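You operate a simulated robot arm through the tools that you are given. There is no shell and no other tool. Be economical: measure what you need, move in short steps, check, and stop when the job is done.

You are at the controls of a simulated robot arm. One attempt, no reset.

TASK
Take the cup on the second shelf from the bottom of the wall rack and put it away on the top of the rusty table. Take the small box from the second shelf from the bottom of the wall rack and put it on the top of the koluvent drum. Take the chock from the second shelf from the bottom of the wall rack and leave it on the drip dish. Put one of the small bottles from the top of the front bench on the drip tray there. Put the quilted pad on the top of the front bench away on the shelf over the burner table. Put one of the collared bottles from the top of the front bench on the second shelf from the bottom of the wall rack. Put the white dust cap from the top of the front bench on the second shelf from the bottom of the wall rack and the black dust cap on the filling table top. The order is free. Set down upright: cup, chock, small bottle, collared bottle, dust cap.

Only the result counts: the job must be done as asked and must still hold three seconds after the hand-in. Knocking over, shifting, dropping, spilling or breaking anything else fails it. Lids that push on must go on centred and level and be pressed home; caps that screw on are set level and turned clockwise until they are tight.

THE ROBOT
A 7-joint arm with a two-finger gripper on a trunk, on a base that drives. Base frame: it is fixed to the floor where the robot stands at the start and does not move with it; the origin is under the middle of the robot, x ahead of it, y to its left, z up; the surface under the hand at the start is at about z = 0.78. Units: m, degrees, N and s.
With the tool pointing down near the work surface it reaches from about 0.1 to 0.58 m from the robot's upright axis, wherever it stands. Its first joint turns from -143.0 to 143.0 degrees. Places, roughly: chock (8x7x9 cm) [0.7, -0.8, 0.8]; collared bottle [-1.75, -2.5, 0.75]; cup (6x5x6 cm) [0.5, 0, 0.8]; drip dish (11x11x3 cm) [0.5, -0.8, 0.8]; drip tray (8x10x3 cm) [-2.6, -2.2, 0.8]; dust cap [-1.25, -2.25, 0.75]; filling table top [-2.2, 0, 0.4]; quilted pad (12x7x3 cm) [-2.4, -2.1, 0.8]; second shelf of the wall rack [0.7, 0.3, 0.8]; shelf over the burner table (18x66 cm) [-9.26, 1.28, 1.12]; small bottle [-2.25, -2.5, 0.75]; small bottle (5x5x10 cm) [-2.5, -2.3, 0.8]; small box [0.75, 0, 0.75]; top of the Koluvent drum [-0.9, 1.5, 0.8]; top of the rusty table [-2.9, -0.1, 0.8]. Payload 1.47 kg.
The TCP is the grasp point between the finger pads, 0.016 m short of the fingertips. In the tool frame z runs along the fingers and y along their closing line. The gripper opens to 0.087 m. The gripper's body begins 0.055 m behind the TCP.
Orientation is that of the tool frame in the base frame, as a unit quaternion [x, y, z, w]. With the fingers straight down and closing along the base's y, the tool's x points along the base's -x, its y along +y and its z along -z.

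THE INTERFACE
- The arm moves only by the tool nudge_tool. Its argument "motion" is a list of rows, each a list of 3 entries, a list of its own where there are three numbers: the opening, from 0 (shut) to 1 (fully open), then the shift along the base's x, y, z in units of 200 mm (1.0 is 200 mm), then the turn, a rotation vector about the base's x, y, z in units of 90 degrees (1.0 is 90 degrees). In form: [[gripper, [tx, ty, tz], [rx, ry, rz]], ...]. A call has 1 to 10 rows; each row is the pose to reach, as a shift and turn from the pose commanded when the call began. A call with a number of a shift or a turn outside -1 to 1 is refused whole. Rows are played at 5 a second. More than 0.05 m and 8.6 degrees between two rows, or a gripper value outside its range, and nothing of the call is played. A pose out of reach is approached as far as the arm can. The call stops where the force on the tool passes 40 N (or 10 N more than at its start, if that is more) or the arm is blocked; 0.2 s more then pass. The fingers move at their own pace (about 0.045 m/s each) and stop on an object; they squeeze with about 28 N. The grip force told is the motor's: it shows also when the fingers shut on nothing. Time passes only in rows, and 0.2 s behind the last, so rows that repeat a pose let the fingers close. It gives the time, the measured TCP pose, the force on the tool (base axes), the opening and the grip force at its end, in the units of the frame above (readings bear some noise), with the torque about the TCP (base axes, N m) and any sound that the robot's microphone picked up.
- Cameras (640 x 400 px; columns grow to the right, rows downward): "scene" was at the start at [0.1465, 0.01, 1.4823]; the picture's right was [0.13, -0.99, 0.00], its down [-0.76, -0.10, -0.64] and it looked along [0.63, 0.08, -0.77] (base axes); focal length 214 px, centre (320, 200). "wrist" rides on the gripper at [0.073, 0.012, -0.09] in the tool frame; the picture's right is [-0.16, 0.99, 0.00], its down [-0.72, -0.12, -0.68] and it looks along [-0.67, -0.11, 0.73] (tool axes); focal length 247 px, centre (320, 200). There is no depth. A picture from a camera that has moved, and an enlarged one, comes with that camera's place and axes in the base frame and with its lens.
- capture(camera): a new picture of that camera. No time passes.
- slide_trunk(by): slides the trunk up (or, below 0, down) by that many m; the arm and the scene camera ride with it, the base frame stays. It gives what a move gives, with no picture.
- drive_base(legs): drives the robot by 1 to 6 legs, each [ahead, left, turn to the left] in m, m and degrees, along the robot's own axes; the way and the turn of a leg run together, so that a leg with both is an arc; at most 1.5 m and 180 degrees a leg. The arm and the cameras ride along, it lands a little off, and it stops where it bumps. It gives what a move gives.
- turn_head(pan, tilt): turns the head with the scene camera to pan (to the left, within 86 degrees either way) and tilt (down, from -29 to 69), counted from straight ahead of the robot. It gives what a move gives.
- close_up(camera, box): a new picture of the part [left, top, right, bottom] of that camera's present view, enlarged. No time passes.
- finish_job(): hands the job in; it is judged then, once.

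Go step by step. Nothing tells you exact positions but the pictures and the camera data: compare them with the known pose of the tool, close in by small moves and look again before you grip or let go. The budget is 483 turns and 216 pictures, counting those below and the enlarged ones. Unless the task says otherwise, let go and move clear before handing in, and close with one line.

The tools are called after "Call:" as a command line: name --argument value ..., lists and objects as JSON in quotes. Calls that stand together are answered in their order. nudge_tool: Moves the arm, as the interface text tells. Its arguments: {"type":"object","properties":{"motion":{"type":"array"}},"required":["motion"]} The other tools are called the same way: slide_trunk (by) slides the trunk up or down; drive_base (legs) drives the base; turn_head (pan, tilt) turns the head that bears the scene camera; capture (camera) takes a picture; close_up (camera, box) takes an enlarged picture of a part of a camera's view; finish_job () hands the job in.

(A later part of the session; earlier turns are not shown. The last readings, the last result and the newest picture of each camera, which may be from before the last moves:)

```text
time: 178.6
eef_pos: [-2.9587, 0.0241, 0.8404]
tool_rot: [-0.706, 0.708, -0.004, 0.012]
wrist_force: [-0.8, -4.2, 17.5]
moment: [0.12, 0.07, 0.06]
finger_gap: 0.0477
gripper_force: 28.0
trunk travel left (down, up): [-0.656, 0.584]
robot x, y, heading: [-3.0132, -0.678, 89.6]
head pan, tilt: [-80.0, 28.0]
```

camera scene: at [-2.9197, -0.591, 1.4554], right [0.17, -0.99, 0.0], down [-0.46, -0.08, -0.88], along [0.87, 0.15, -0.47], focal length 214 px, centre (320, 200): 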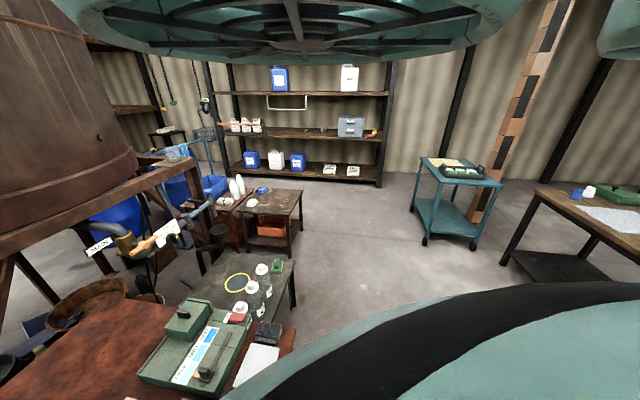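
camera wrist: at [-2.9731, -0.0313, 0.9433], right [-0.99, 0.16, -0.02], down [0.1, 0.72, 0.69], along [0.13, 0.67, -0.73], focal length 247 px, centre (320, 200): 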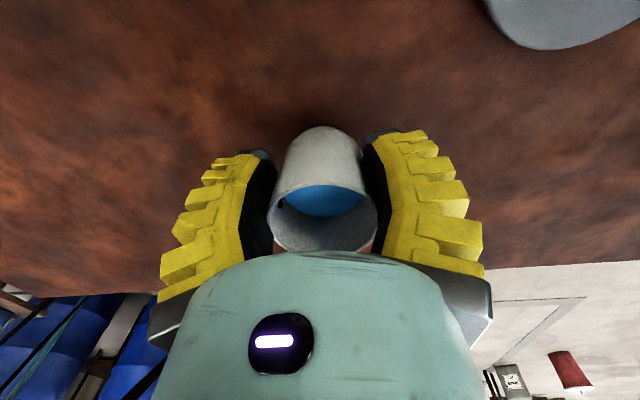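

Contact. Releasing and lifting away.

Call:
nudge_tool --motion '[[0, [0, 0, 0.01], [0, 0, 0]], [0.3, [0, 0, 0.01], [0, 0, 0]], [0.7, [0, 0, 0.01], [0, 0, 0]], [1, [0, 0, 0.01], [0, 0, 0]], [1, [0, 0, 0.01], [0, 0, 0]], [1, [0, 0, 0.01], [0, 0, 0]]]'

Call:
slide_trunk --by 0.12

Call:
capture --camera "wrist"

```text
time: 180.0
eef_pos: [-2.9574, 0.0217, 0.84]
tool_rot: [-0.706, 0.708, -0.007, 0.009]
wrist_force: [-0.4, 0.4, 0.6]
moment: [-0.03, 0.02, 0.0]
finger_gap: 0.0868
gripper_force: 0.1
trunk travel left (down, up): [-0.656, 0.584]
robot x, y, heading: [-3.0101, -0.6775, 89.8]
head pan, tilt: [-80.0, 28.0]
```

```text
time: 181.5
eef_pos: [-2.9584, 0.0214, 0.9602]
tool_rot: [-0.705, 0.709, -0.007, 0.01]
wrist_force: [0.4, 0.1, -0.2]
moment: [0.01, -0.04, 0.0]
finger_gap: 0.087
gripper_force: 0.1
trunk travel left (down, up): [-0.776, 0.464]
robot x, y, heading: [-3.0112, -0.6789, 89.9]
head pan, tilt: [-80.0, 28.0]
```

```text
147 pictures are left
camera wrist: at [-2.9723, -0.0512, 1.0496], right [-0.99, 0.16, -0.02], down [0.1, 0.72, 0.69], along [0.13, 0.67, -0.73], focal length 247 px, centre (320, 200)
```

wrist: 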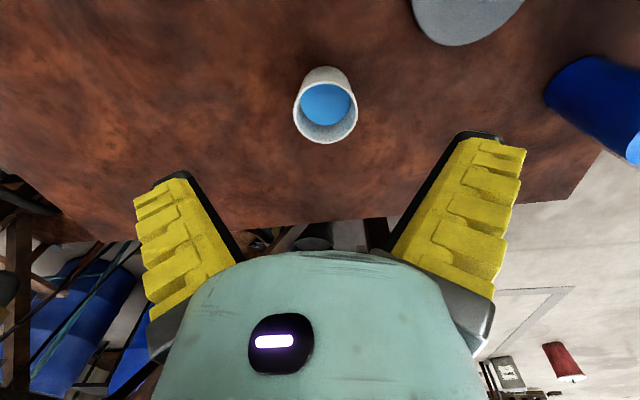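

The cup is placed. I'll retreat and turn to the bench.

Call:
slide_trunk --by 0.15

Call:
drive_base --legs '[[-0.45, 0, 0], [0, 0, -90], [0, 0, -90]]'

Call:
drive_base --legs '[[0, 0.47, 0], [0.3, 0, 0]]'

Call:
capture --camera "wrist"

Call:
capture --camera "scene"

```text
time: 183.3
eef_pos: [-2.9573, 0.0218, 1.1102]
tool_rot: [-0.706, 0.708, -0.007, 0.01]
wrist_force: [0.0, 0.4, 0.0]
moment: [0.03, -0.04, -0.01]
finger_gap: 0.087
gripper_force: 0.2
trunk travel left (down, up): [-0.926, 0.314]
robot x, y, heading: [-3.0085, -0.6775, 90.1]
head pan, tilt: [-80.0, 28.0]
```

```text
time: 193.7
eef_pos: [-3.0829, -1.8212, 1.1106]
tool_rot: [0.719, 0.695, -0.01, -0.006]
wrist_force: [0.1, 1.0, 0.6]
moment: [0.01, -0.03, 0.02]
finger_gap: 0.087
gripper_force: 0.1
trunk travel left (down, up): [-0.926, 0.314]
robot x, y, heading: [-3.0134, -1.1252, -91.4]
head pan, tilt: [-80.0, 28.0]
```

```text
time: 198.1
eef_pos: [-2.6244, -2.1349, 1.11]
tool_rot: [0.721, 0.693, -0.009, -0.006]
wrist_force: [0.2, -0.4, 0.0]
moment: [0.01, 0.01, 0.03]
finger_gap: 0.0872
gripper_force: 0.1
trunk travel left (down, up): [-0.926, 0.314]
robot x, y, heading: [-2.5469, -1.4396, -92.1]
head pan, tilt: [-80.0, 28.0]
```

```text
146 pictures are left
camera wrist: at [-2.6091, -2.062, 1.1998], right [0.98, -0.2, -0.02], down [-0.13, -0.72, 0.69], along [-0.15, -0.67, -0.73], focal length 247 px, centre (320, 200)
```

wrist: 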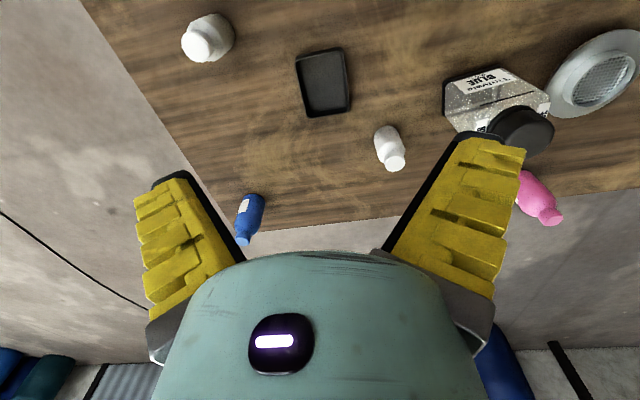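

```text
145 pictures are left
camera scene: at [-2.6407, -1.5206, 1.6154], right [-0.14, 0.99, 0.0], down [0.47, 0.06, -0.88], along [-0.87, -0.12, -0.47], focal length 214 px, centre (320, 200)
```

scene: 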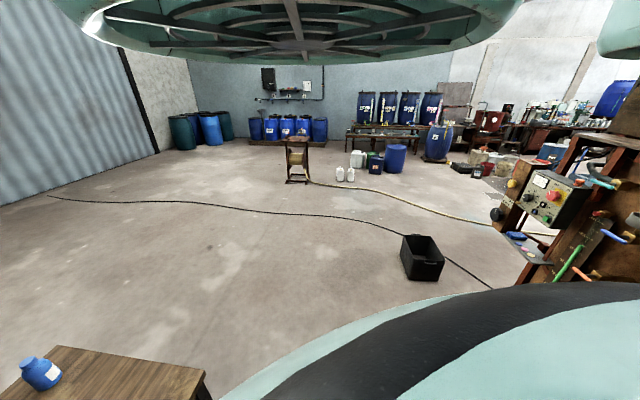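

Call:
close_up --camera "wrist" --box '[170, 0, 430, 180]'

```text
2.22 times, centred on (300, 90) of wrist
camera zoom: at [-2.6091, -2.062, 1.1998], right [0.98, -0.2, -0.02], down [-0.13, -0.72, 0.69], along [-0.15, -0.67, -0.73], focal length 549 px, centre (364, 444)
```

zoom: 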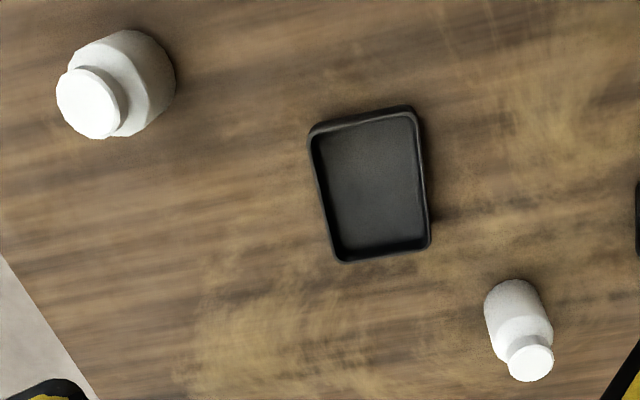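

The bottle at (-2.539, -2.312) is the 5 cm small one, and the tray centre is at (-2.638, -2.197). I'll move over the bottle.

Call:
drive_base --legs '[[0.16, 0, 0]]'

Call:
nudge_tool --motion '[[0.85, [0.2, 0, 0], [0, 0, 0]], [0.85, [0.4, 0, 0], [0, 0, 0.02]], [0.85, [0.4, 0, -0.2], [0, 0, 0.02]], [0.85, [0.4, 0, -0.4], [0, 0, 0.02]], [0.85, [0.4, 0, -0.4], [0, 0, 0.02]]]'

Call:
capture --camera "wrist"

```text
time: 199.6
eef_pos: [-2.6311, -2.2929, 1.1101]
tool_rot: [0.721, 0.693, -0.01, -0.006]
wrist_force: [-0.7, 0.3, 0.6]
moment: [0.01, 0.0, -0.02]
finger_gap: 0.087
gripper_force: 0.1
trunk travel left (down, up): [-0.926, 0.314]
robot x, y, heading: [-2.5548, -1.6002, -92.3]
head pan, tilt: [-80.0, 28.0]
```

```text
time: 200.8
eef_pos: [-2.55, -2.2923, 1.0714]
tool_rot: [0.709, 0.705, -0.01, -0.006]
wrist_force: [-0.1, -0.4, 0.0]
moment: [0.06, -0.03, 0.01]
finger_gap: 0.077
gripper_force: 1.8
out of reach, approached as far as the arm can: row 4, 5
trunk travel left (down, up): [-0.926, 0.314]
robot x, y, heading: [-2.5579, -1.5959, -92.4]
head pan, tilt: [-80.0, 28.0]
```

```text
143 pictures are left
camera wrist: at [-2.5379, -2.2189, 1.1611], right [0.99, -0.17, -0.02], down [-0.11, -0.72, 0.69], along [-0.13, -0.67, -0.73], focal length 247 px, centre (320, 200)
```

wrist: 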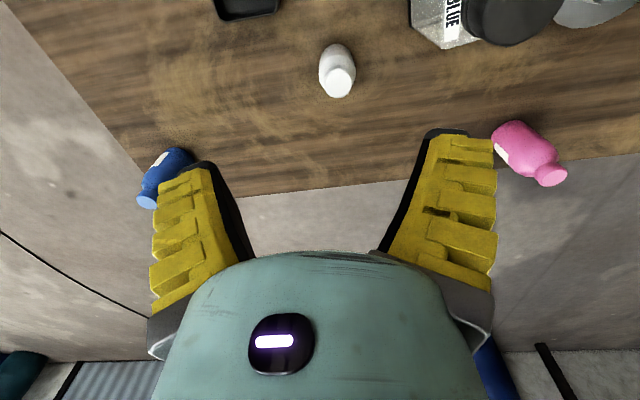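

Call:
slide_trunk --by -0.15

Call:
nudge_tool --motion '[[0.85, [0.065, -0.1, 0], [0, 0, 0]], [0.85, [0.065, -0.1, 0], [0, 0, 0]]]'

Call:
capture --camera "wrist"

```text
time: 202.5
eef_pos: [-2.5515, -2.2927, 0.9202]
tool_rot: [0.709, 0.705, -0.011, -0.006]
wrist_force: [0.3, 0.1, -0.2]
moment: [0.02, 0.01, -0.02]
finger_gap: 0.0768
gripper_force: 2.0
trunk travel left (down, up): [-0.776, 0.464]
robot x, y, heading: [-2.5551, -1.5971, -92.1]
head pan, tilt: [-80.0, 28.0]
```

```text
time: 203.1
eef_pos: [-2.5507, -2.2935, 0.9202]
tool_rot: [0.71, 0.704, -0.009, -0.007]
wrist_force: [-0.1, -0.2, -0.2]
moment: [-0.01, 0.0, -0.01]
finger_gap: 0.0766
gripper_force: 2.2
out of reach, approached as far as the arm can: row 1, 2
trunk travel left (down, up): [-0.776, 0.464]
robot x, y, heading: [-2.553, -1.5973, -91.9]
head pan, tilt: [-80.0, 28.0]
```

```text
142 pictures are left
camera wrist: at [-2.5378, -2.219, 1.0112], right [0.99, -0.17, -0.02], down [-0.11, -0.72, 0.69], along [-0.13, -0.67, -0.73], focal length 247 px, centre (320, 200)
```

wrist: 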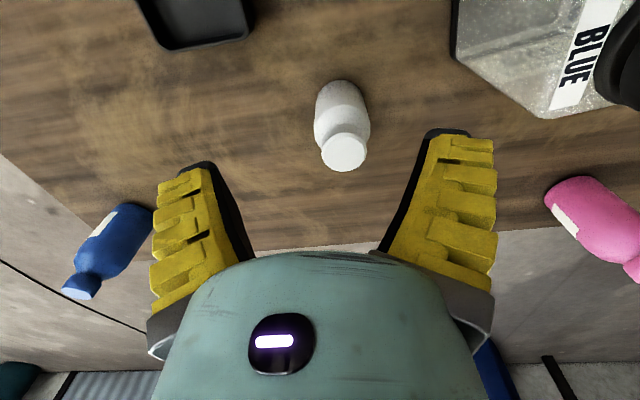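

Call:
drive_base --legs '[[0.06, 0.013, 0]]'

Call:
capture --camera "wrist"

```text
time: 204.1
eef_pos: [-2.5419, -2.3514, 0.9215]
tool_rot: [0.709, 0.705, -0.009, -0.006]
wrist_force: [-0.5, 1.2, 0.0]
moment: [0.02, -0.01, 0.03]
finger_gap: 0.0769
gripper_force: 1.5
trunk travel left (down, up): [-0.776, 0.464]
robot x, y, heading: [-2.5435, -1.6523, -92.4]
head pan, tilt: [-80.0, 28.0]
```

```text
141 pictures are left
camera wrist: at [-2.5273, -2.2785, 1.0114], right [0.99, -0.17, -0.02], down [-0.11, -0.72, 0.69], along [-0.13, -0.67, -0.73], focal length 247 px, centre (320, 200)
```

wrist: 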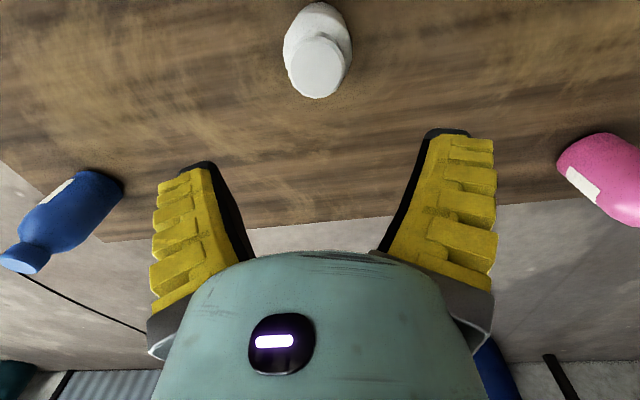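

Call:
nudge_tool --motion '[[0.85, [0.015, 0.185, 0], [0, 0, 0]], [0.85, [0.015, 0.185, -0.2], [0, 0, 0]], [0.85, [0.015, 0.185, -0.4], [0, 0, 0]], [0.85, [0.015, 0.185, -0.48], [0, 0, 0]], [0.85, [0.015, 0.185, -0.48], [0, 0, 0]]]'

Call:
capture --camera "wrist"

```text
time: 205.3
eef_pos: [-2.5382, -2.3061, 0.8528]
tool_rot: [0.71, 0.705, -0.01, -0.006]
wrist_force: [-0.5, 0.3, -0.9]
moment: [-0.02, 0.02, 0.02]
finger_gap: 0.0768
gripper_force: 2.0
out of reach, approached as far as the arm can: row 3, 4, 5
trunk travel left (down, up): [-0.776, 0.464]
robot x, y, heading: [-2.5434, -1.653, -92.2]
head pan, tilt: [-80.0, 28.0]
```

```text
140 pictures are left
camera wrist: at [-2.5245, -2.2319, 0.9415], right [0.99, -0.17, -0.02], down [-0.11, -0.72, 0.69], along [-0.13, -0.67, -0.73], focal length 247 px, centre (320, 200)
```

wrist: 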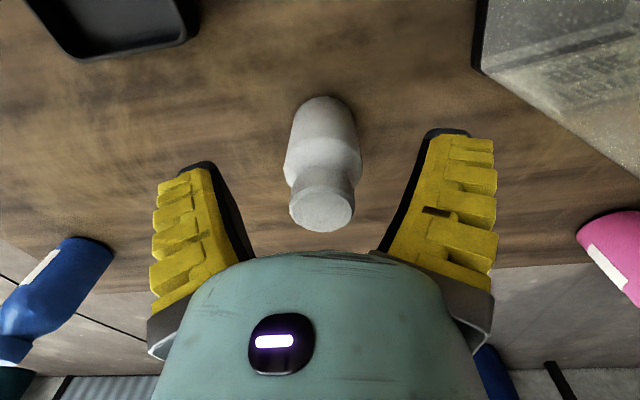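

Call:
slide_trunk --by -0.1

```text
time: 206.1
eef_pos: [-2.5387, -2.3087, 0.8]
tool_rot: [0.709, 0.705, -0.013, -0.004]
wrist_force: [0.6, -1.1, 1.5]
moment: [0.0, 0.01, 0.0]
finger_gap: 0.0767
gripper_force: 1.7
trunk travel left (down, up): [-0.721, 0.519]
robot x, y, heading: [-2.5441, -1.6565, -92.2]
head pan, tilt: [-80.0, 28.0]
stopped: the force on the tool passed its limit at 110 N (the readings are from after the stop); the commanded pose is now the measured one
```

That slide was too large, and the palm touched the cap. Raising slightly and checking.

Call:
slide_trunk --by 0.03

Call:
capture --camera "wrist"

```text
time: 206.8
eef_pos: [-2.5385, -2.308, 0.8312]
tool_rot: [0.71, 0.704, -0.012, -0.006]
wrist_force: [0.5, -0.3, 0.2]
moment: [0.0, 0.0, 0.02]
finger_gap: 0.0768
gripper_force: 1.9
trunk travel left (down, up): [-0.751, 0.489]
robot x, y, heading: [-2.5422, -1.654, -92.3]
head pan, tilt: [-80.0, 28.0]
```

```text
139 pictures are left
camera wrist: at [-2.5251, -2.2348, 0.9196], right [0.99, -0.17, -0.02], down [-0.11, -0.72, 0.69], along [-0.13, -0.68, -0.72], focal length 247 px, centre (320, 200)
```

wrist: 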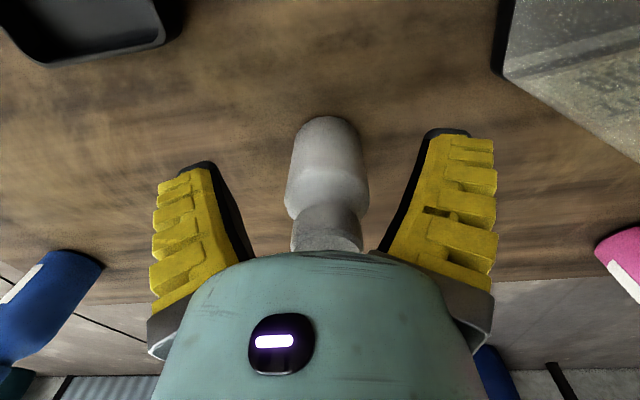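

Call:
slide_trunk --by -0.016

Call:
nudge_tool --motion '[[0.85, [0, -0.02, 0], [0, 0, 0]], [0.4, [0, -0.02, 0], [0, 0, 0]], [0, [0, -0.02, 0], [0, 0, 0]], [0, [0, -0.02, 0], [0, 0, 0]], [0, [0, -0.02, 0], [0, 0, 0]], [0, [0, -0.02, 0], [0, 0, 0]]]'

Call:
capture --camera "wrist"

```text
time: 207.4
eef_pos: [-2.5394, -2.3086, 0.815]
tool_rot: [0.71, 0.704, -0.013, -0.006]
wrist_force: [0.1, 0.3, -0.4]
moment: [0.04, -0.02, 0.0]
finger_gap: 0.0768
gripper_force: 1.5
trunk travel left (down, up): [-0.735, 0.505]
robot x, y, heading: [-2.5427, -1.6544, -92.3]
head pan, tilt: [-80.0, 28.0]
```

```text
time: 208.8
eef_pos: [-2.5388, -2.3112, 0.8155]
tool_rot: [0.71, 0.704, -0.011, -0.005]
wrist_force: [-0.2, 0.4, -0.1]
moment: [0.01, 0.0, -0.02]
finger_gap: 0.0
gripper_force: 17.9
out of reach, approached as far as the arm can: row 1, 2, 3, 4
trunk travel left (down, up): [-0.735, 0.505]
robot x, y, heading: [-2.5443, -1.6551, -92.3]
head pan, tilt: [-80.0, 28.0]
```

```text
138 pictures are left
camera wrist: at [-2.5252, -2.2371, 0.905], right [0.99, -0.17, -0.02], down [-0.11, -0.72, 0.69], along [-0.13, -0.68, -0.72], focal length 247 px, centre (320, 200)
```

wrist: 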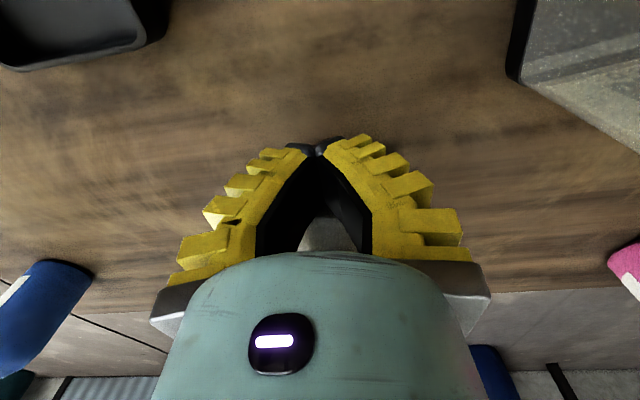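

The fingers closed on nothing. I'll open, rise, and look for the bottle.

Call:
nudge_tool --motion '[[0.4, [0, 0, 0], [0, 0, 0]], [1, [0, 0, 0], [0, 0, 0]], [1, [0, 0, 0], [0, 0, 0]], [1, [0, 0, 0], [0, 0, 0]], [1, [0, 0, 0], [0, 0, 0]]]'

Call:
capture --camera "wrist"

Call:
slide_trunk --by 0.2

Call:
capture --camera "wrist"

```text
time: 210.1
eef_pos: [-2.5394, -2.3115, 0.8157]
tool_rot: [0.71, 0.704, -0.012, -0.006]
wrist_force: [0.1, -0.5, 0.0]
moment: [0.0, -0.02, -0.02]
finger_gap: 0.0869
gripper_force: 0.0
trunk travel left (down, up): [-0.735, 0.505]
robot x, y, heading: [-2.5462, -1.655, -92.2]
head pan, tilt: [-80.0, 28.0]
```

```text
137 pictures are left
camera wrist: at [-2.5252, -2.2371, 0.905], right [0.99, -0.17, -0.02], down [-0.11, -0.72, 0.69], along [-0.13, -0.68, -0.72], focal length 247 px, centre (320, 200)
```

wrist: 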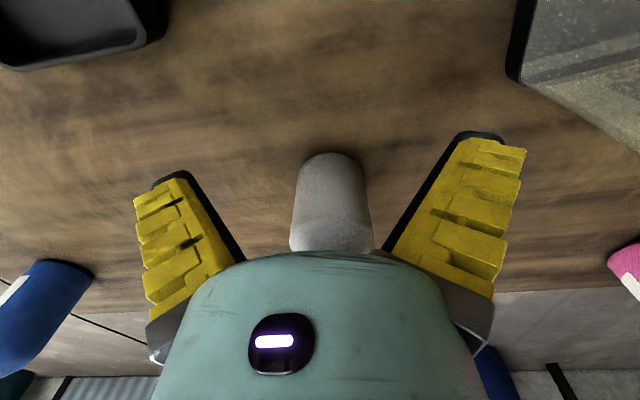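

```text
time: 212.2
eef_pos: [-2.5386, -2.3108, 1.0163]
tool_rot: [0.71, 0.704, -0.012, -0.005]
wrist_force: [-0.4, 0.6, -0.1]
moment: [0.03, 0.03, 0.01]
finger_gap: 0.0869
gripper_force: 0.0
trunk travel left (down, up): [-0.935, 0.305]
robot x, y, heading: [-2.5448, -1.6566, -92.2]
head pan, tilt: [-80.0, 28.0]
```

```text
136 pictures are left
camera wrist: at [-2.5253, -2.2371, 1.1049], right [0.99, -0.17, -0.02], down [-0.11, -0.72, 0.69], along [-0.13, -0.68, -0.72], focal length 247 px, centre (320, 200)
```

wrist: 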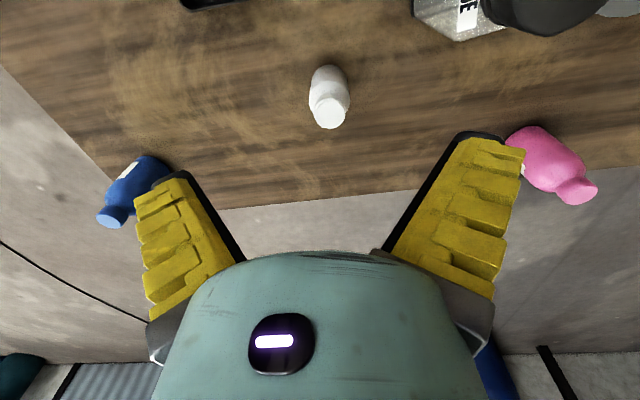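

The bottle is still upright and has only shifted slightly, to about (-2.54, -2.348). I'll advance 0.04 m, lower to just above it and verify alignment.

Call:
drive_base --legs '[[0.045, 0, 0]]'

Call:
slide_trunk --by -0.12

Call:
capture --camera "wrist"

```text
time: 213.1
eef_pos: [-2.5403, -2.3556, 1.0159]
tool_rot: [0.71, 0.704, -0.012, -0.006]
wrist_force: [-0.3, 0.0, 0.2]
moment: [0.0, 0.0, 0.0]
finger_gap: 0.0869
gripper_force: 0.0
trunk travel left (down, up): [-0.935, 0.305]
robot x, y, heading: [-2.5463, -1.702, -92.3]
head pan, tilt: [-80.0, 28.0]
```

```text
time: 214.6
eef_pos: [-2.5408, -2.3574, 0.8957]
tool_rot: [0.71, 0.704, -0.012, -0.004]
wrist_force: [0.2, 0.4, -0.1]
moment: [0.03, 0.0, -0.04]
finger_gap: 0.0869
gripper_force: 0.0
trunk travel left (down, up): [-0.815, 0.425]
robot x, y, heading: [-2.5442, -1.7021, -92.0]
head pan, tilt: [-80.0, 28.0]
```

```text
135 pictures are left
camera wrist: at [-2.527, -2.2826, 0.9852], right [0.99, -0.17, -0.02], down [-0.11, -0.72, 0.69], along [-0.13, -0.68, -0.72], focal length 247 px, centre (320, 200)
```

wrist: 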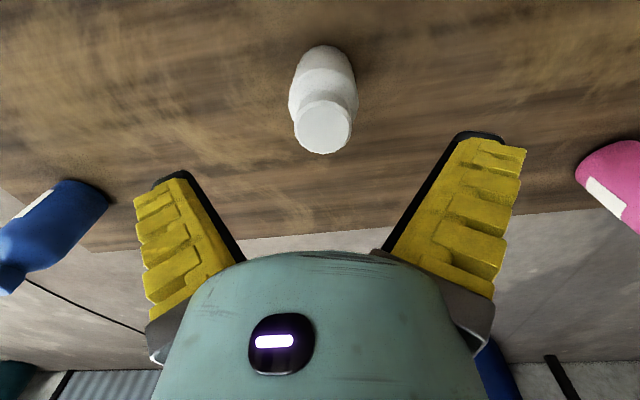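

Call:
nudge_tool --motion '[[1, [0.005, 0.045, -0.1], [0, 0, 0]], [1, [0.005, 0.045, -0.25], [0, 0, 0]], [1, [0.005, 0.045, -0.38], [0, 0, 0]], [1, [0.005, 0.045, -0.38], [0, 0, 0]]]'

Call:
capture --camera "wrist"

```text
time: 215.6
eef_pos: [-2.5366, -2.3327, 0.869]
tool_rot: [0.71, 0.704, -0.012, -0.005]
wrist_force: [1.1, 0.1, 0.4]
moment: [0.04, -0.02, -0.05]
finger_gap: 0.087
gripper_force: 0.1
out of reach, approached as far as the arm can: row 1, 2, 3, 4
trunk travel left (down, up): [-0.815, 0.425]
robot x, y, heading: [-2.5464, -1.698, -92.2]
head pan, tilt: [-80.0, 28.0]
```

```text
134 pictures are left
camera wrist: at [-2.5234, -2.2584, 0.958], right [0.99, -0.17, -0.02], down [-0.11, -0.72, 0.69], along [-0.13, -0.68, -0.72], focal length 247 px, centre (320, 200)
```

wrist: 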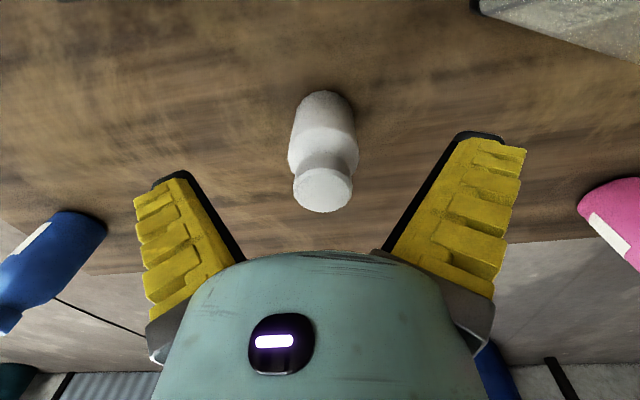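

Call:
drive_base --legs '[[0.015, 0, 0]]'

Call:
slide_trunk --by -0.03

Call:
capture --camera "wrist"

```text
time: 216.4
eef_pos: [-2.5385, -2.3464, 0.8684]
tool_rot: [0.71, 0.704, -0.013, -0.006]
wrist_force: [0.2, 0.3, -0.2]
moment: [-0.03, -0.01, 0.03]
finger_gap: 0.087
gripper_force: 0.1
trunk travel left (down, up): [-0.815, 0.425]
robot x, y, heading: [-2.5475, -1.7129, -92.2]
head pan, tilt: [-80.0, 28.0]
```

```text
time: 217.1
eef_pos: [-2.537, -2.3478, 0.8379]
tool_rot: [0.71, 0.704, -0.013, -0.005]
wrist_force: [-0.5, 0.1, 0.4]
moment: [-0.02, 0.01, 0.03]
finger_gap: 0.0871
gripper_force: 0.0
trunk travel left (down, up): [-0.785, 0.455]
robot x, y, heading: [-2.55, -1.7163, -92.2]
head pan, tilt: [-80.0, 28.0]
```

```text
133 pictures are left
camera wrist: at [-2.5239, -2.2733, 0.9278], right [0.99, -0.17, -0.02], down [-0.11, -0.72, 0.69], along [-0.13, -0.68, -0.72], focal length 247 px, centre (320, 200)
```

wrist: 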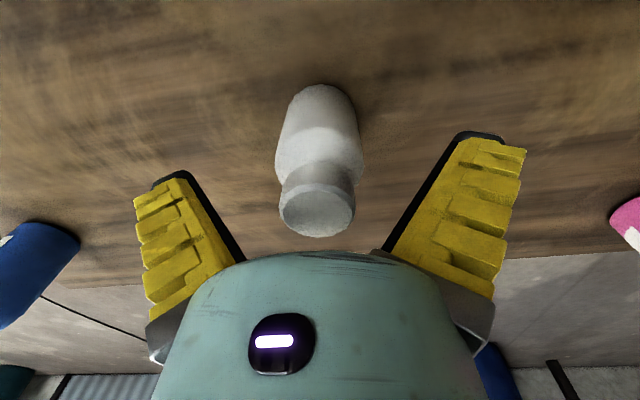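

Call:
slide_trunk --by -0.022

Call:
nudge_tool --motion '[[0.5, [0, 0, 0], [0, 0, 0]], [0, [0, 0, 0], [0, 0, 0]], [0, [0, 0, 0], [0, 0, 0]], [0, [0, 0, 0], [0, 0, 0]], [0, [0, 0, 0], [0, 0, 0]]]'

Call:
capture --camera "wrist"

```text
time: 217.8
eef_pos: [-2.5377, -2.3477, 0.8157]
tool_rot: [0.71, 0.704, -0.013, -0.005]
wrist_force: [0.0, 0.2, 0.0]
moment: [-0.02, 0.0, 0.0]
finger_gap: 0.087
gripper_force: 0.0
trunk travel left (down, up): [-0.763, 0.477]
robot x, y, heading: [-2.5476, -1.7164, -92.4]
head pan, tilt: [-80.0, 28.0]
```

```text
time: 219.0
eef_pos: [-2.5374, -2.3473, 0.8168]
tool_rot: [0.71, 0.704, -0.012, -0.005]
wrist_force: [0.1, -2.1, 1.1]
moment: [-0.03, -0.07, -0.01]
finger_gap: 0.0426
gripper_force: 28.4
trunk travel left (down, up): [-0.763, 0.477]
robot x, y, heading: [-2.5439, -1.7172, -92.0]
head pan, tilt: [-80.0, 28.0]
```

```text
132 pictures are left
camera wrist: at [-2.5238, -2.2735, 0.906], right [0.99, -0.17, -0.02], down [-0.11, -0.72, 0.69], along [-0.13, -0.68, -0.72], focal length 247 px, centre (320, 200)
```

wrist: 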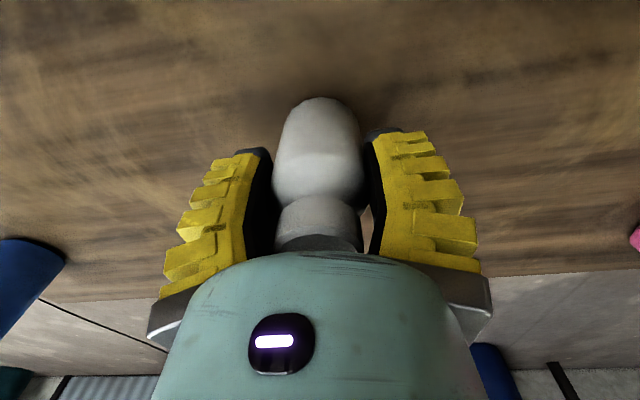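

Gripped. Lifting and shifting to the drip tray.

Call:
slide_trunk --by 0.1

Call:
drive_base --legs '[[-0.145, -0.105, 0]]'

Call:
capture --camera "wrist"

```text
time: 220.3
eef_pos: [-2.5376, -2.3462, 0.9161]
tool_rot: [0.71, 0.704, -0.011, -0.006]
wrist_force: [-0.1, 0.5, -1.7]
moment: [0.01, 0.02, 0.0]
finger_gap: 0.0414
gripper_force: 27.4
trunk travel left (down, up): [-0.863, 0.377]
robot x, y, heading: [-2.5454, -1.7165, -92.2]
head pan, tilt: [-80.0, 28.0]
```

```text
time: 221.9
eef_pos: [-2.6385, -2.1965, 0.9169]
tool_rot: [0.71, 0.704, -0.011, -0.006]
wrist_force: [-0.2, -0.5, -1.4]
moment: [-0.01, 0.01, 0.0]
finger_gap: 0.0418
gripper_force: 28.2
trunk travel left (down, up): [-0.863, 0.377]
robot x, y, heading: [-2.6486, -1.5671, -92.3]
head pan, tilt: [-80.0, 28.0]
```

```text
131 pictures are left
camera wrist: at [-2.6246, -2.1238, 1.0056], right [0.99, -0.17, -0.02], down [-0.11, -0.72, 0.69], along [-0.13, -0.68, -0.72], focal length 247 px, centre (320, 200)
```

wrist: 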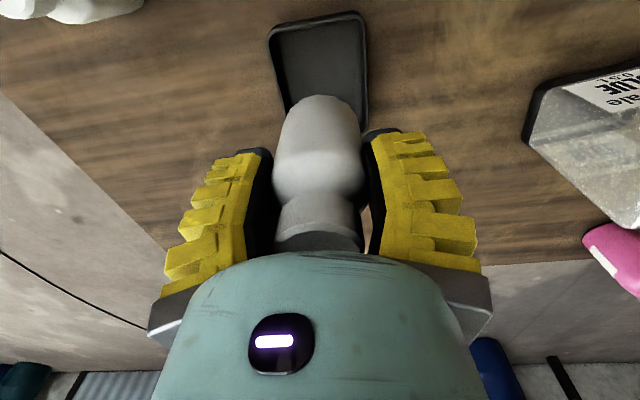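

Call:
nudge_tool --motion '[[0, [0, 0.1, 0], [0, 0, 0]], [0, [0, 0.2, 0], [0, 0, 0]], [0, [0, 0.2, 0], [0, 0, 0]]]'

Call:
drive_base --legs '[[0.043, 0, 0]]'

Call:
slide_trunk --by -0.06

Call:
capture --camera "wrist"

```text
time: 222.7
eef_pos: [-2.6379, -2.1585, 0.9159]
tool_rot: [0.71, 0.704, -0.013, -0.005]
wrist_force: [0.3, -0.1, -1.3]
moment: [0.02, 0.01, -0.01]
finger_gap: 0.0412
gripper_force: 27.7
trunk travel left (down, up): [-0.863, 0.377]
robot x, y, heading: [-2.6448, -1.5677, -92.4]
head pan, tilt: [-80.0, 28.0]
```

```text
time: 223.6
eef_pos: [-2.6397, -2.2006, 0.9158]
tool_rot: [0.71, 0.704, -0.012, -0.005]
wrist_force: [-0.7, 0.4, -1.1]
moment: [-0.01, 0.01, -0.02]
finger_gap: 0.0412
gripper_force: 28.1
trunk travel left (down, up): [-0.863, 0.377]
robot x, y, heading: [-2.646, -1.6103, -92.3]
head pan, tilt: [-80.0, 28.0]
```

```text
time: 224.6
eef_pos: [-2.6407, -2.2006, 0.8557]
tool_rot: [0.71, 0.704, -0.012, -0.005]
wrist_force: [0.0, 0.4, -1.8]
moment: [0.02, 0.02, 0.02]
finger_gap: 0.0412
gripper_force: 27.8
trunk travel left (down, up): [-0.803, 0.437]
robot x, y, heading: [-2.6492, -1.61, -92.3]
head pan, tilt: [-80.0, 28.0]
```

```text
130 pictures are left
camera wrist: at [-2.6261, -2.1256, 0.9455], right [0.99, -0.17, -0.02], down [-0.11, -0.72, 0.69], along [-0.13, -0.68, -0.72], focal length 247 px, centre (320, 200)
```

wrist: 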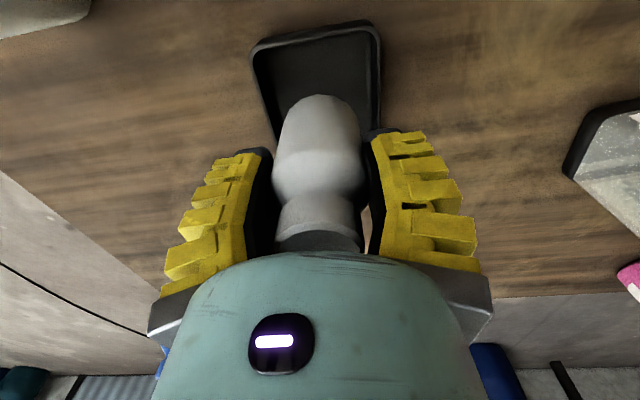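

Call:
nudge_tool --motion '[[0, [0.006, 0.005, -0.1], [0, 0, 0]], [0, [0.006, 0.005, -0.14], [0, 0, 0]], [0, [0.006, 0.005, -0.16], [0, 0, 0]], [0, [0.006, 0.005, -0.18], [0, 0, 0]], [0, [0.006, 0.005, -0.19], [0, 0, 0]], [0, [0.006, 0.005, -0.2], [0, 0, 0]]]'

Call:
capture --camera "wrist"

```text
time: 225.9
eef_pos: [-2.6397, -2.2013, 0.8169]
tool_rot: [0.711, 0.703, -0.014, -0.004]
wrist_force: [-1.3, 1.5, 18.4]
moment: [-0.05, -0.06, -0.03]
finger_gap: 0.0411
gripper_force: 27.9
trunk travel left (down, up): [-0.803, 0.437]
robot x, y, heading: [-2.6487, -1.6079, -92.4]
head pan, tilt: [-80.0, 28.0]
```

```text
129 pictures are left
camera wrist: at [-2.625, -2.1272, 0.9068], right [0.99, -0.17, -0.02], down [-0.11, -0.71, 0.69], along [-0.13, -0.68, -0.72], focal length 247 px, centre (320, 200)
```

wrist: 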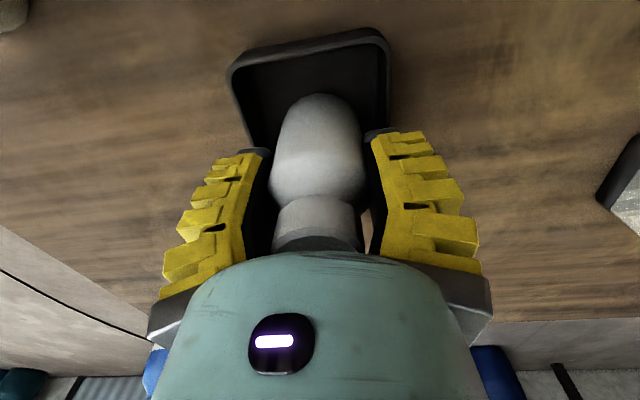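

Call:
nudge_tool --motion '[[0, [0, 0, 0.01], [0, 0, 0]], [0.3, [0, 0, 0.01], [0, 0, 0]], [0.7, [0, 0, 0.01], [0, 0, 0]], [1, [0, 0, 0.01], [0, 0, 0]], [1, [0, 0, 0.01], [0, 0, 0]], [1, [0, 0, 0.01], [0, 0, 0]]]'

Call:
slide_trunk --by 0.15

Call:
capture --camera "wrist"

```text
time: 227.3
eef_pos: [-2.638, -2.1988, 0.8181]
tool_rot: [0.711, 0.703, -0.012, -0.005]
wrist_force: [1.0, -0.5, -0.1]
moment: [-0.01, 0.0, -0.01]
finger_gap: 0.0871
gripper_force: 0.1
trunk travel left (down, up): [-0.803, 0.437]
robot x, y, heading: [-2.6512, -1.6155, -92.2]
head pan, tilt: [-80.0, 28.0]
```

```text
time: 229.1
eef_pos: [-2.6385, -2.1978, 0.9683]
tool_rot: [0.711, 0.703, -0.012, -0.005]
wrist_force: [0.1, 0.5, -0.4]
moment: [0.02, -0.02, 0.0]
finger_gap: 0.087
gripper_force: 0.0
trunk travel left (down, up): [-0.953, 0.287]
robot x, y, heading: [-2.6464, -1.6083, -92.2]
head pan, tilt: [-80.0, 28.0]
```

```text
128 pictures are left
camera wrist: at [-2.6244, -2.1246, 1.0573], right [0.99, -0.17, -0.02], down [-0.11, -0.72, 0.69], along [-0.13, -0.68, -0.72], focal length 247 px, centre (320, 200)
```

wrist: 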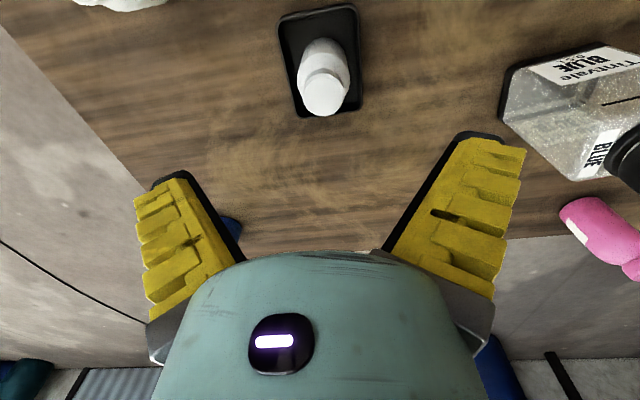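

The small bottle stands in the drip tray. Next I'll drive to the bench's east end to see the dust caps.

Call:
slide_trunk --by 0.17

Call:
drive_base --legs '[[-0.3, 0, 2.2], [0, 1.13, 0]]'

Call:
capture --camera "wrist"

Call:
capture --camera "scene"

```text
time: 231.0
eef_pos: [-2.6377, -2.1992, 1.1387]
tool_rot: [0.711, 0.703, -0.012, -0.004]
wrist_force: [-0.7, 0.3, 0.6]
moment: [-0.01, -0.02, -0.01]
finger_gap: 0.087
gripper_force: 0.1
trunk travel left (down, up): [-1.123, 0.117]
robot x, y, heading: [-2.6486, -1.6062, -92.4]
head pan, tilt: [-80.0, 28.0]
```

```text
time: 238.4
eef_pos: [-1.4769, -1.9002, 1.1379]
tool_rot: [0.694, 0.72, -0.012, -0.005]
wrist_force: [0.0, -0.1, 0.0]
moment: [0.0, -0.03, -0.02]
finger_gap: 0.0873
gripper_force: 0.0
trunk travel left (down, up): [-1.123, 0.117]
robot x, y, heading: [-1.5122, -1.3111, -89.4]
head pan, tilt: [-80.0, 28.0]
```

```text
127 pictures are left
camera wrist: at [-1.4664, -1.8253, 1.2274], right [0.99, -0.12, -0.02], down [-0.07, -0.72, 0.69], along [-0.1, -0.68, -0.72], focal length 247 px, centre (320, 200)
```

wrist: 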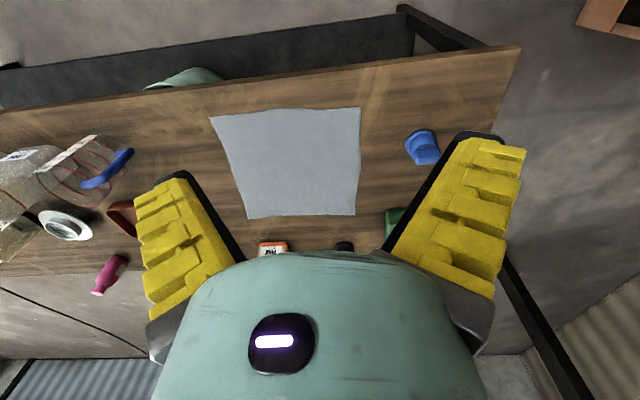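

```text
126 pictures are left
camera scene: at [-1.6025, -1.3971, 1.8121], right [-0.18, 0.98, 0.0], down [0.46, 0.08, -0.88], along [-0.87, -0.16, -0.47], focal length 214 px, centre (320, 200)
```

scene: 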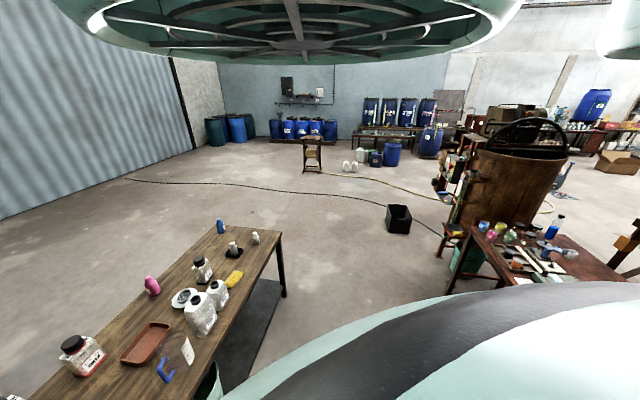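

Call:
drive_base --legs '[[0.25, 0, 0]]'

Call:
capture --camera "wrist"

```text
time: 240.2
eef_pos: [-1.4734, -2.1505, 1.1379]
tool_rot: [0.692, 0.721, -0.013, -0.005]
wrist_force: [-0.2, 0.5, -0.8]
moment: [-0.02, 0.04, 0.0]
finger_gap: 0.0871
gripper_force: 0.1
trunk travel left (down, up): [-1.123, 0.117]
robot x, y, heading: [-1.5153, -1.5615, -89.5]
head pan, tilt: [-80.0, 28.0]
```

```text
125 pictures are left
camera wrist: at [-1.4627, -2.0763, 1.2274], right [0.99, -0.12, -0.02], down [-0.07, -0.72, 0.69], along [-0.1, -0.68, -0.72], focal length 247 px, centre (320, 200)
```

wrist: 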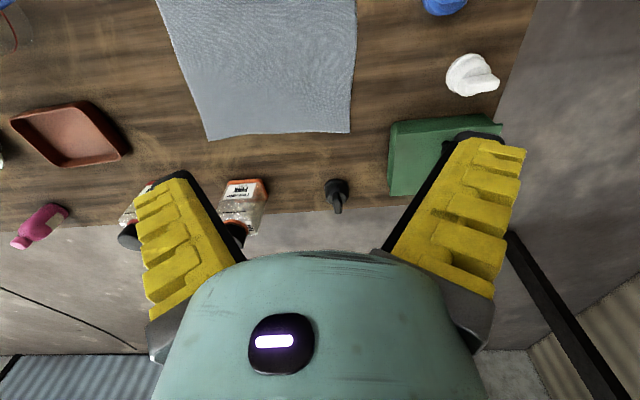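

Call:
close_up --camera "wrist" --box '[300, 30, 540, 230]'

```text
2.00 times, centred on (420, 130) of wrist
camera zoom: at [-1.4627, -2.0763, 1.2274], right [0.99, -0.12, -0.02], down [-0.07, -0.72, 0.69], along [-0.1, -0.68, -0.72], focal length 494 px, centre (120, 340)
```

zoom: 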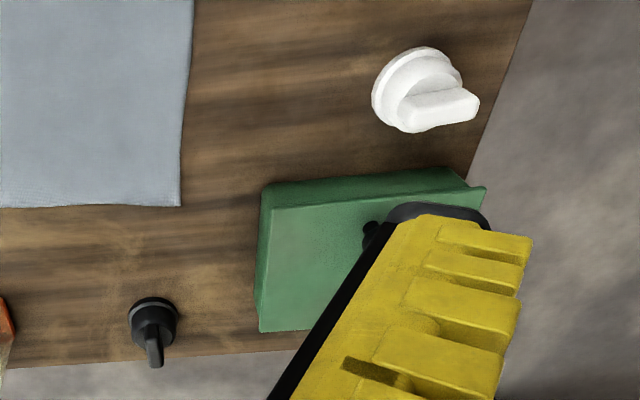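

White cap at (-1.235, -2.245), black cap at (-1.484, -2.493), both with a knob bar on top. For reach I'll raise the arm relative to the trunk, lower the trunk, and approach the black cap first.

Call:
nudge_tool --motion '[[1, [0, 0, 0.22], [0, 0, 0]], [1, [0, 0, 0.44], [0, 0, 0]], [1, [0, 0, 0.66], [0, 0, 0]], [1, [0, 0, 0.88], [0, 0, 0]], [1, [0, 0, 1.0], [0, 0, 0]], [1, [0, 0, 1.0], [0, 0, 0]]]'

Call:
slide_trunk --by -0.36

Call:
drive_base --legs '[[0.14, 0, 0]]'

Call:
nudge_tool --motion '[[1, [0, -0.2, 0], [0, 0, 0]], [1, [0, -0.4, 0], [0, 0, 0]], [1, [0, -0.4, 0], [0, 0, 0]]]'

Call:
capture --camera "wrist"

```text
time: 241.6
eef_pos: [-1.4728, -2.1505, 1.3386]
tool_rot: [0.692, 0.721, -0.012, -0.005]
wrist_force: [-0.8, -0.7, 0.4]
moment: [0.01, 0.01, 0.01]
finger_gap: 0.0871
gripper_force: 0.0
out of reach, approached as far as the arm can: row 4
trunk travel left (down, up): [-1.123, 0.117]
robot x, y, heading: [-1.5135, -1.569, -89.5]
head pan, tilt: [-80.0, 28.0]
```

```text
time: 245.1
eef_pos: [-1.4728, -2.1496, 0.9789]
tool_rot: [0.693, 0.721, -0.013, -0.005]
wrist_force: [0.0, 1.4, 0.3]
moment: [0.01, 0.01, 0.03]
finger_gap: 0.0871
gripper_force: 0.1
trunk travel left (down, up): [-0.763, 0.477]
robot x, y, heading: [-1.5123, -1.5599, -89.5]
head pan, tilt: [-80.0, 28.0]
```

```text
time: 246.5
eef_pos: [-1.4709, -2.2913, 0.9786]
tool_rot: [0.692, 0.722, -0.012, -0.004]
wrist_force: [0.3, -0.1, -1.0]
moment: [0.0, 0.0, 0.02]
finger_gap: 0.0867
gripper_force: 0.1
trunk travel left (down, up): [-0.763, 0.477]
robot x, y, heading: [-1.5126, -1.7004, -89.4]
head pan, tilt: [-80.0, 28.0]
```

```text
time: 247.3
eef_pos: [-1.4717, -2.3716, 0.9777]
tool_rot: [0.692, 0.722, -0.013, -0.004]
wrist_force: [0.6, 0.2, -0.7]
moment: [-0.02, 0.03, 0.0]
finger_gap: 0.0869
gripper_force: 0.0
trunk travel left (down, up): [-0.763, 0.477]
robot x, y, heading: [-1.5109, -1.7027, -89.6]
head pan, tilt: [-80.0, 28.0]
```

```text
123 pictures are left
camera wrist: at [-1.4612, -2.297, 1.0674], right [0.99, -0.12, -0.02], down [-0.07, -0.72, 0.69], along [-0.1, -0.68, -0.72], focal length 247 px, centre (320, 200)
```

wrist: 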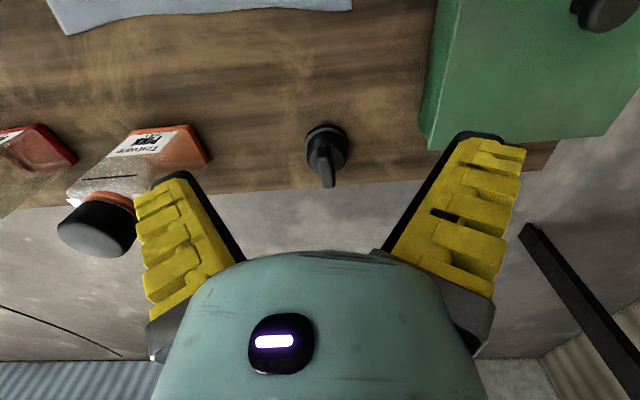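

Call:
close_up --camera "wrist" --box '[260, 100, 400, 210]'

```text
3.64 times, centred on (330, 155) of wrist
camera zoom: at [-1.4612, -2.297, 1.0674], right [0.99, -0.12, -0.02], down [-0.07, -0.72, 0.69], along [-0.1, -0.68, -0.72], focal length 898 px, centre (284, 364)
```

zoom: 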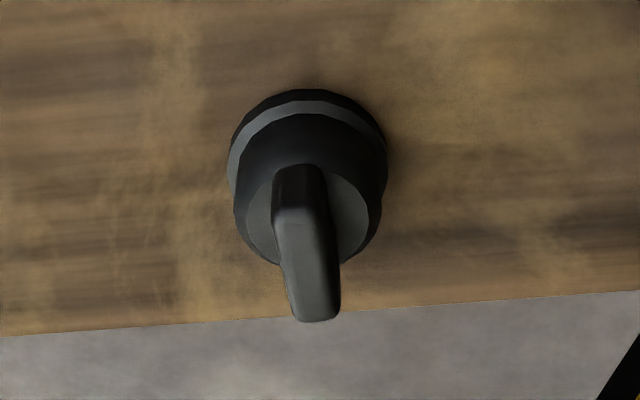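

The black cap's blade lies along y, so closing along x is right. I'll advance a bit and extend above it.

Call:
drive_base --legs '[[0.06, 0, 0]]'

Call:
nudge_tool --motion '[[1, [-0.06, -0.15, 0.1], [0, 0, 0]], [1, [-0.06, -0.28, 0.2], [0, 0, 0]], [1, [-0.06, -0.28, 0.3], [0, 0, 0]], [1, [-0.06, -0.28, 0.3], [0, 0, 0]]]'

Call:
slide_trunk --by -0.13

Call:
capture --camera "wrist"

```text
time: 248.2
eef_pos: [-1.4711, -2.4297, 0.9781]
tool_rot: [0.693, 0.721, -0.013, -0.005]
wrist_force: [0.5, 0.0, -0.4]
moment: [0.01, 0.0, 0.01]
finger_gap: 0.0869
gripper_force: 0.1
trunk travel left (down, up): [-0.763, 0.477]
robot x, y, heading: [-1.5102, -1.7615, -89.2]
head pan, tilt: [-80.0, 28.0]
```

```text
time: 249.2
eef_pos: [-1.4846, -2.4879, 1.0375]
tool_rot: [0.693, 0.721, -0.013, -0.005]
wrist_force: [0.1, -0.7, -0.4]
moment: [-0.02, 0.01, 0.0]
finger_gap: 0.0873
gripper_force: 0.1
trunk travel left (down, up): [-0.763, 0.477]
robot x, y, heading: [-1.5085, -1.7626, -89.1]
head pan, tilt: [-80.0, 28.0]
```

```text
time: 250.8
eef_pos: [-1.4854, -2.4876, 0.9072]
tool_rot: [0.693, 0.721, -0.012, -0.004]
wrist_force: [-0.2, -0.4, 0.3]
moment: [0.01, 0.03, 0.02]
finger_gap: 0.0872
gripper_force: 0.1
trunk travel left (down, up): [-0.633, 0.607]
robot x, y, heading: [-1.5078, -1.7663, -89.4]
head pan, tilt: [-80.0, 28.0]
```

```text
121 pictures are left
camera wrist: at [-1.4738, -2.4135, 0.997], right [0.99, -0.12, -0.02], down [-0.07, -0.72, 0.69], along [-0.1, -0.68, -0.72], focal length 247 px, centre (320, 200)
```

wrist: 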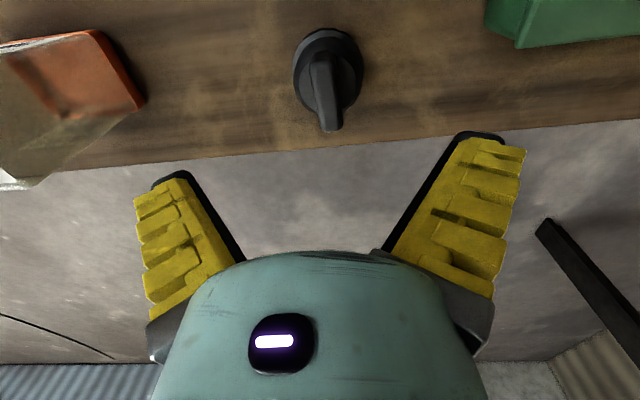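

Call:
nudge_tool --motion '[[1, [0.02, 0.02, 0], [0, 0, 0]], [1, [0.02, 0.02, 0], [0, 0, 0]]]'

Call:
slide_trunk --by -0.055

Call:
capture --camera "wrist"

```text
time: 251.4
eef_pos: [-1.4802, -2.4838, 0.908]
tool_rot: [0.693, 0.72, -0.012, -0.004]
wrist_force: [0.2, 0.1, 0.6]
moment: [0.02, -0.01, 0.05]
finger_gap: 0.0871
gripper_force: 0.0
trunk travel left (down, up): [-0.633, 0.607]
robot x, y, heading: [-1.5104, -1.7632, -89.6]
head pan, tilt: [-80.0, 28.0]
```

```text
time: 252.4
eef_pos: [-1.4789, -2.4846, 0.8531]
tool_rot: [0.693, 0.721, -0.012, -0.005]
wrist_force: [-0.4, -0.1, 0.4]
moment: [0.02, 0.0, -0.02]
finger_gap: 0.0869
gripper_force: 0.1
trunk travel left (down, up): [-0.578, 0.662]
robot x, y, heading: [-1.5065, -1.7601, -89.2]
head pan, tilt: [-80.0, 28.0]
```

```text
120 pictures are left
camera wrist: at [-1.4691, -2.4096, 0.9418], right [0.99, -0.12, -0.02], down [-0.07, -0.72, 0.69], along [-0.1, -0.68, -0.72], focal length 247 px, centre (320, 200)
```

wrist: 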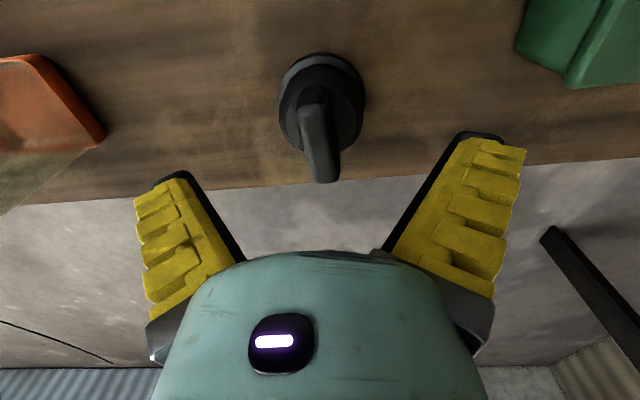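

Call:
slide_trunk --by -0.038

Call:
nudge_tool --motion '[[0.5, [0, 0.02, 0], [0, 0, 0]], [0, [0, 0.02, 0], [0, 0, 0]], [0, [0, 0.02, 0], [0, 0, 0]], [0, [0, 0.02, 0], [0, 0, 0]], [0, [0, 0.02, 0], [0, 0, 0]], [0, [0, 0.02, 0], [0, 0, 0]]]'

Call:
capture --camera "wrist"

```text
time: 253.2
eef_pos: [-1.4793, -2.483, 0.8142]
tool_rot: [0.693, 0.721, -0.012, -0.006]
wrist_force: [-0.9, 0.2, -0.1]
moment: [0.02, 0.05, 0.03]
finger_gap: 0.0872
gripper_force: 0.0
trunk travel left (down, up): [-0.54, 0.7]
robot x, y, heading: [-1.5101, -1.7601, -89.4]
head pan, tilt: [-80.0, 28.0]
```

```text
time: 254.6
eef_pos: [-1.4792, -2.4813, 0.816]
tool_rot: [0.692, 0.722, -0.013, -0.004]
wrist_force: [-1.9, 0.1, 10.6]
moment: [0.36, 0.02, 0.05]
finger_gap: 0.0125
gripper_force: 27.7
trunk travel left (down, up): [-0.54, 0.7]
robot x, y, heading: [-1.5079, -1.757, -89.0]
head pan, tilt: [-80.0, 28.0]
```

```text
119 pictures are left
camera wrist: at [-1.4697, -2.4066, 0.9053], right [0.99, -0.12, -0.02], down [-0.07, -0.72, 0.69], along [-0.1, -0.69, -0.72], focal length 247 px, centre (320, 200)
```

wrist: 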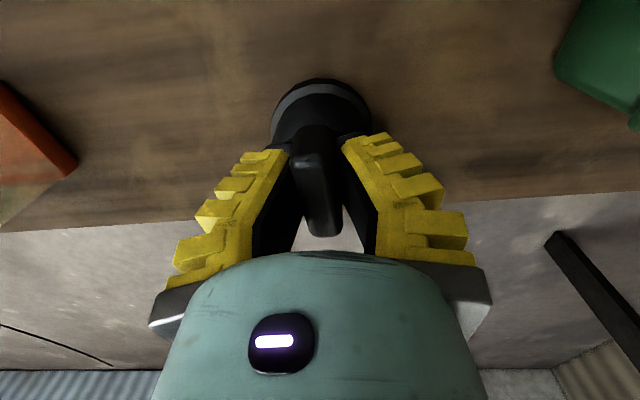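

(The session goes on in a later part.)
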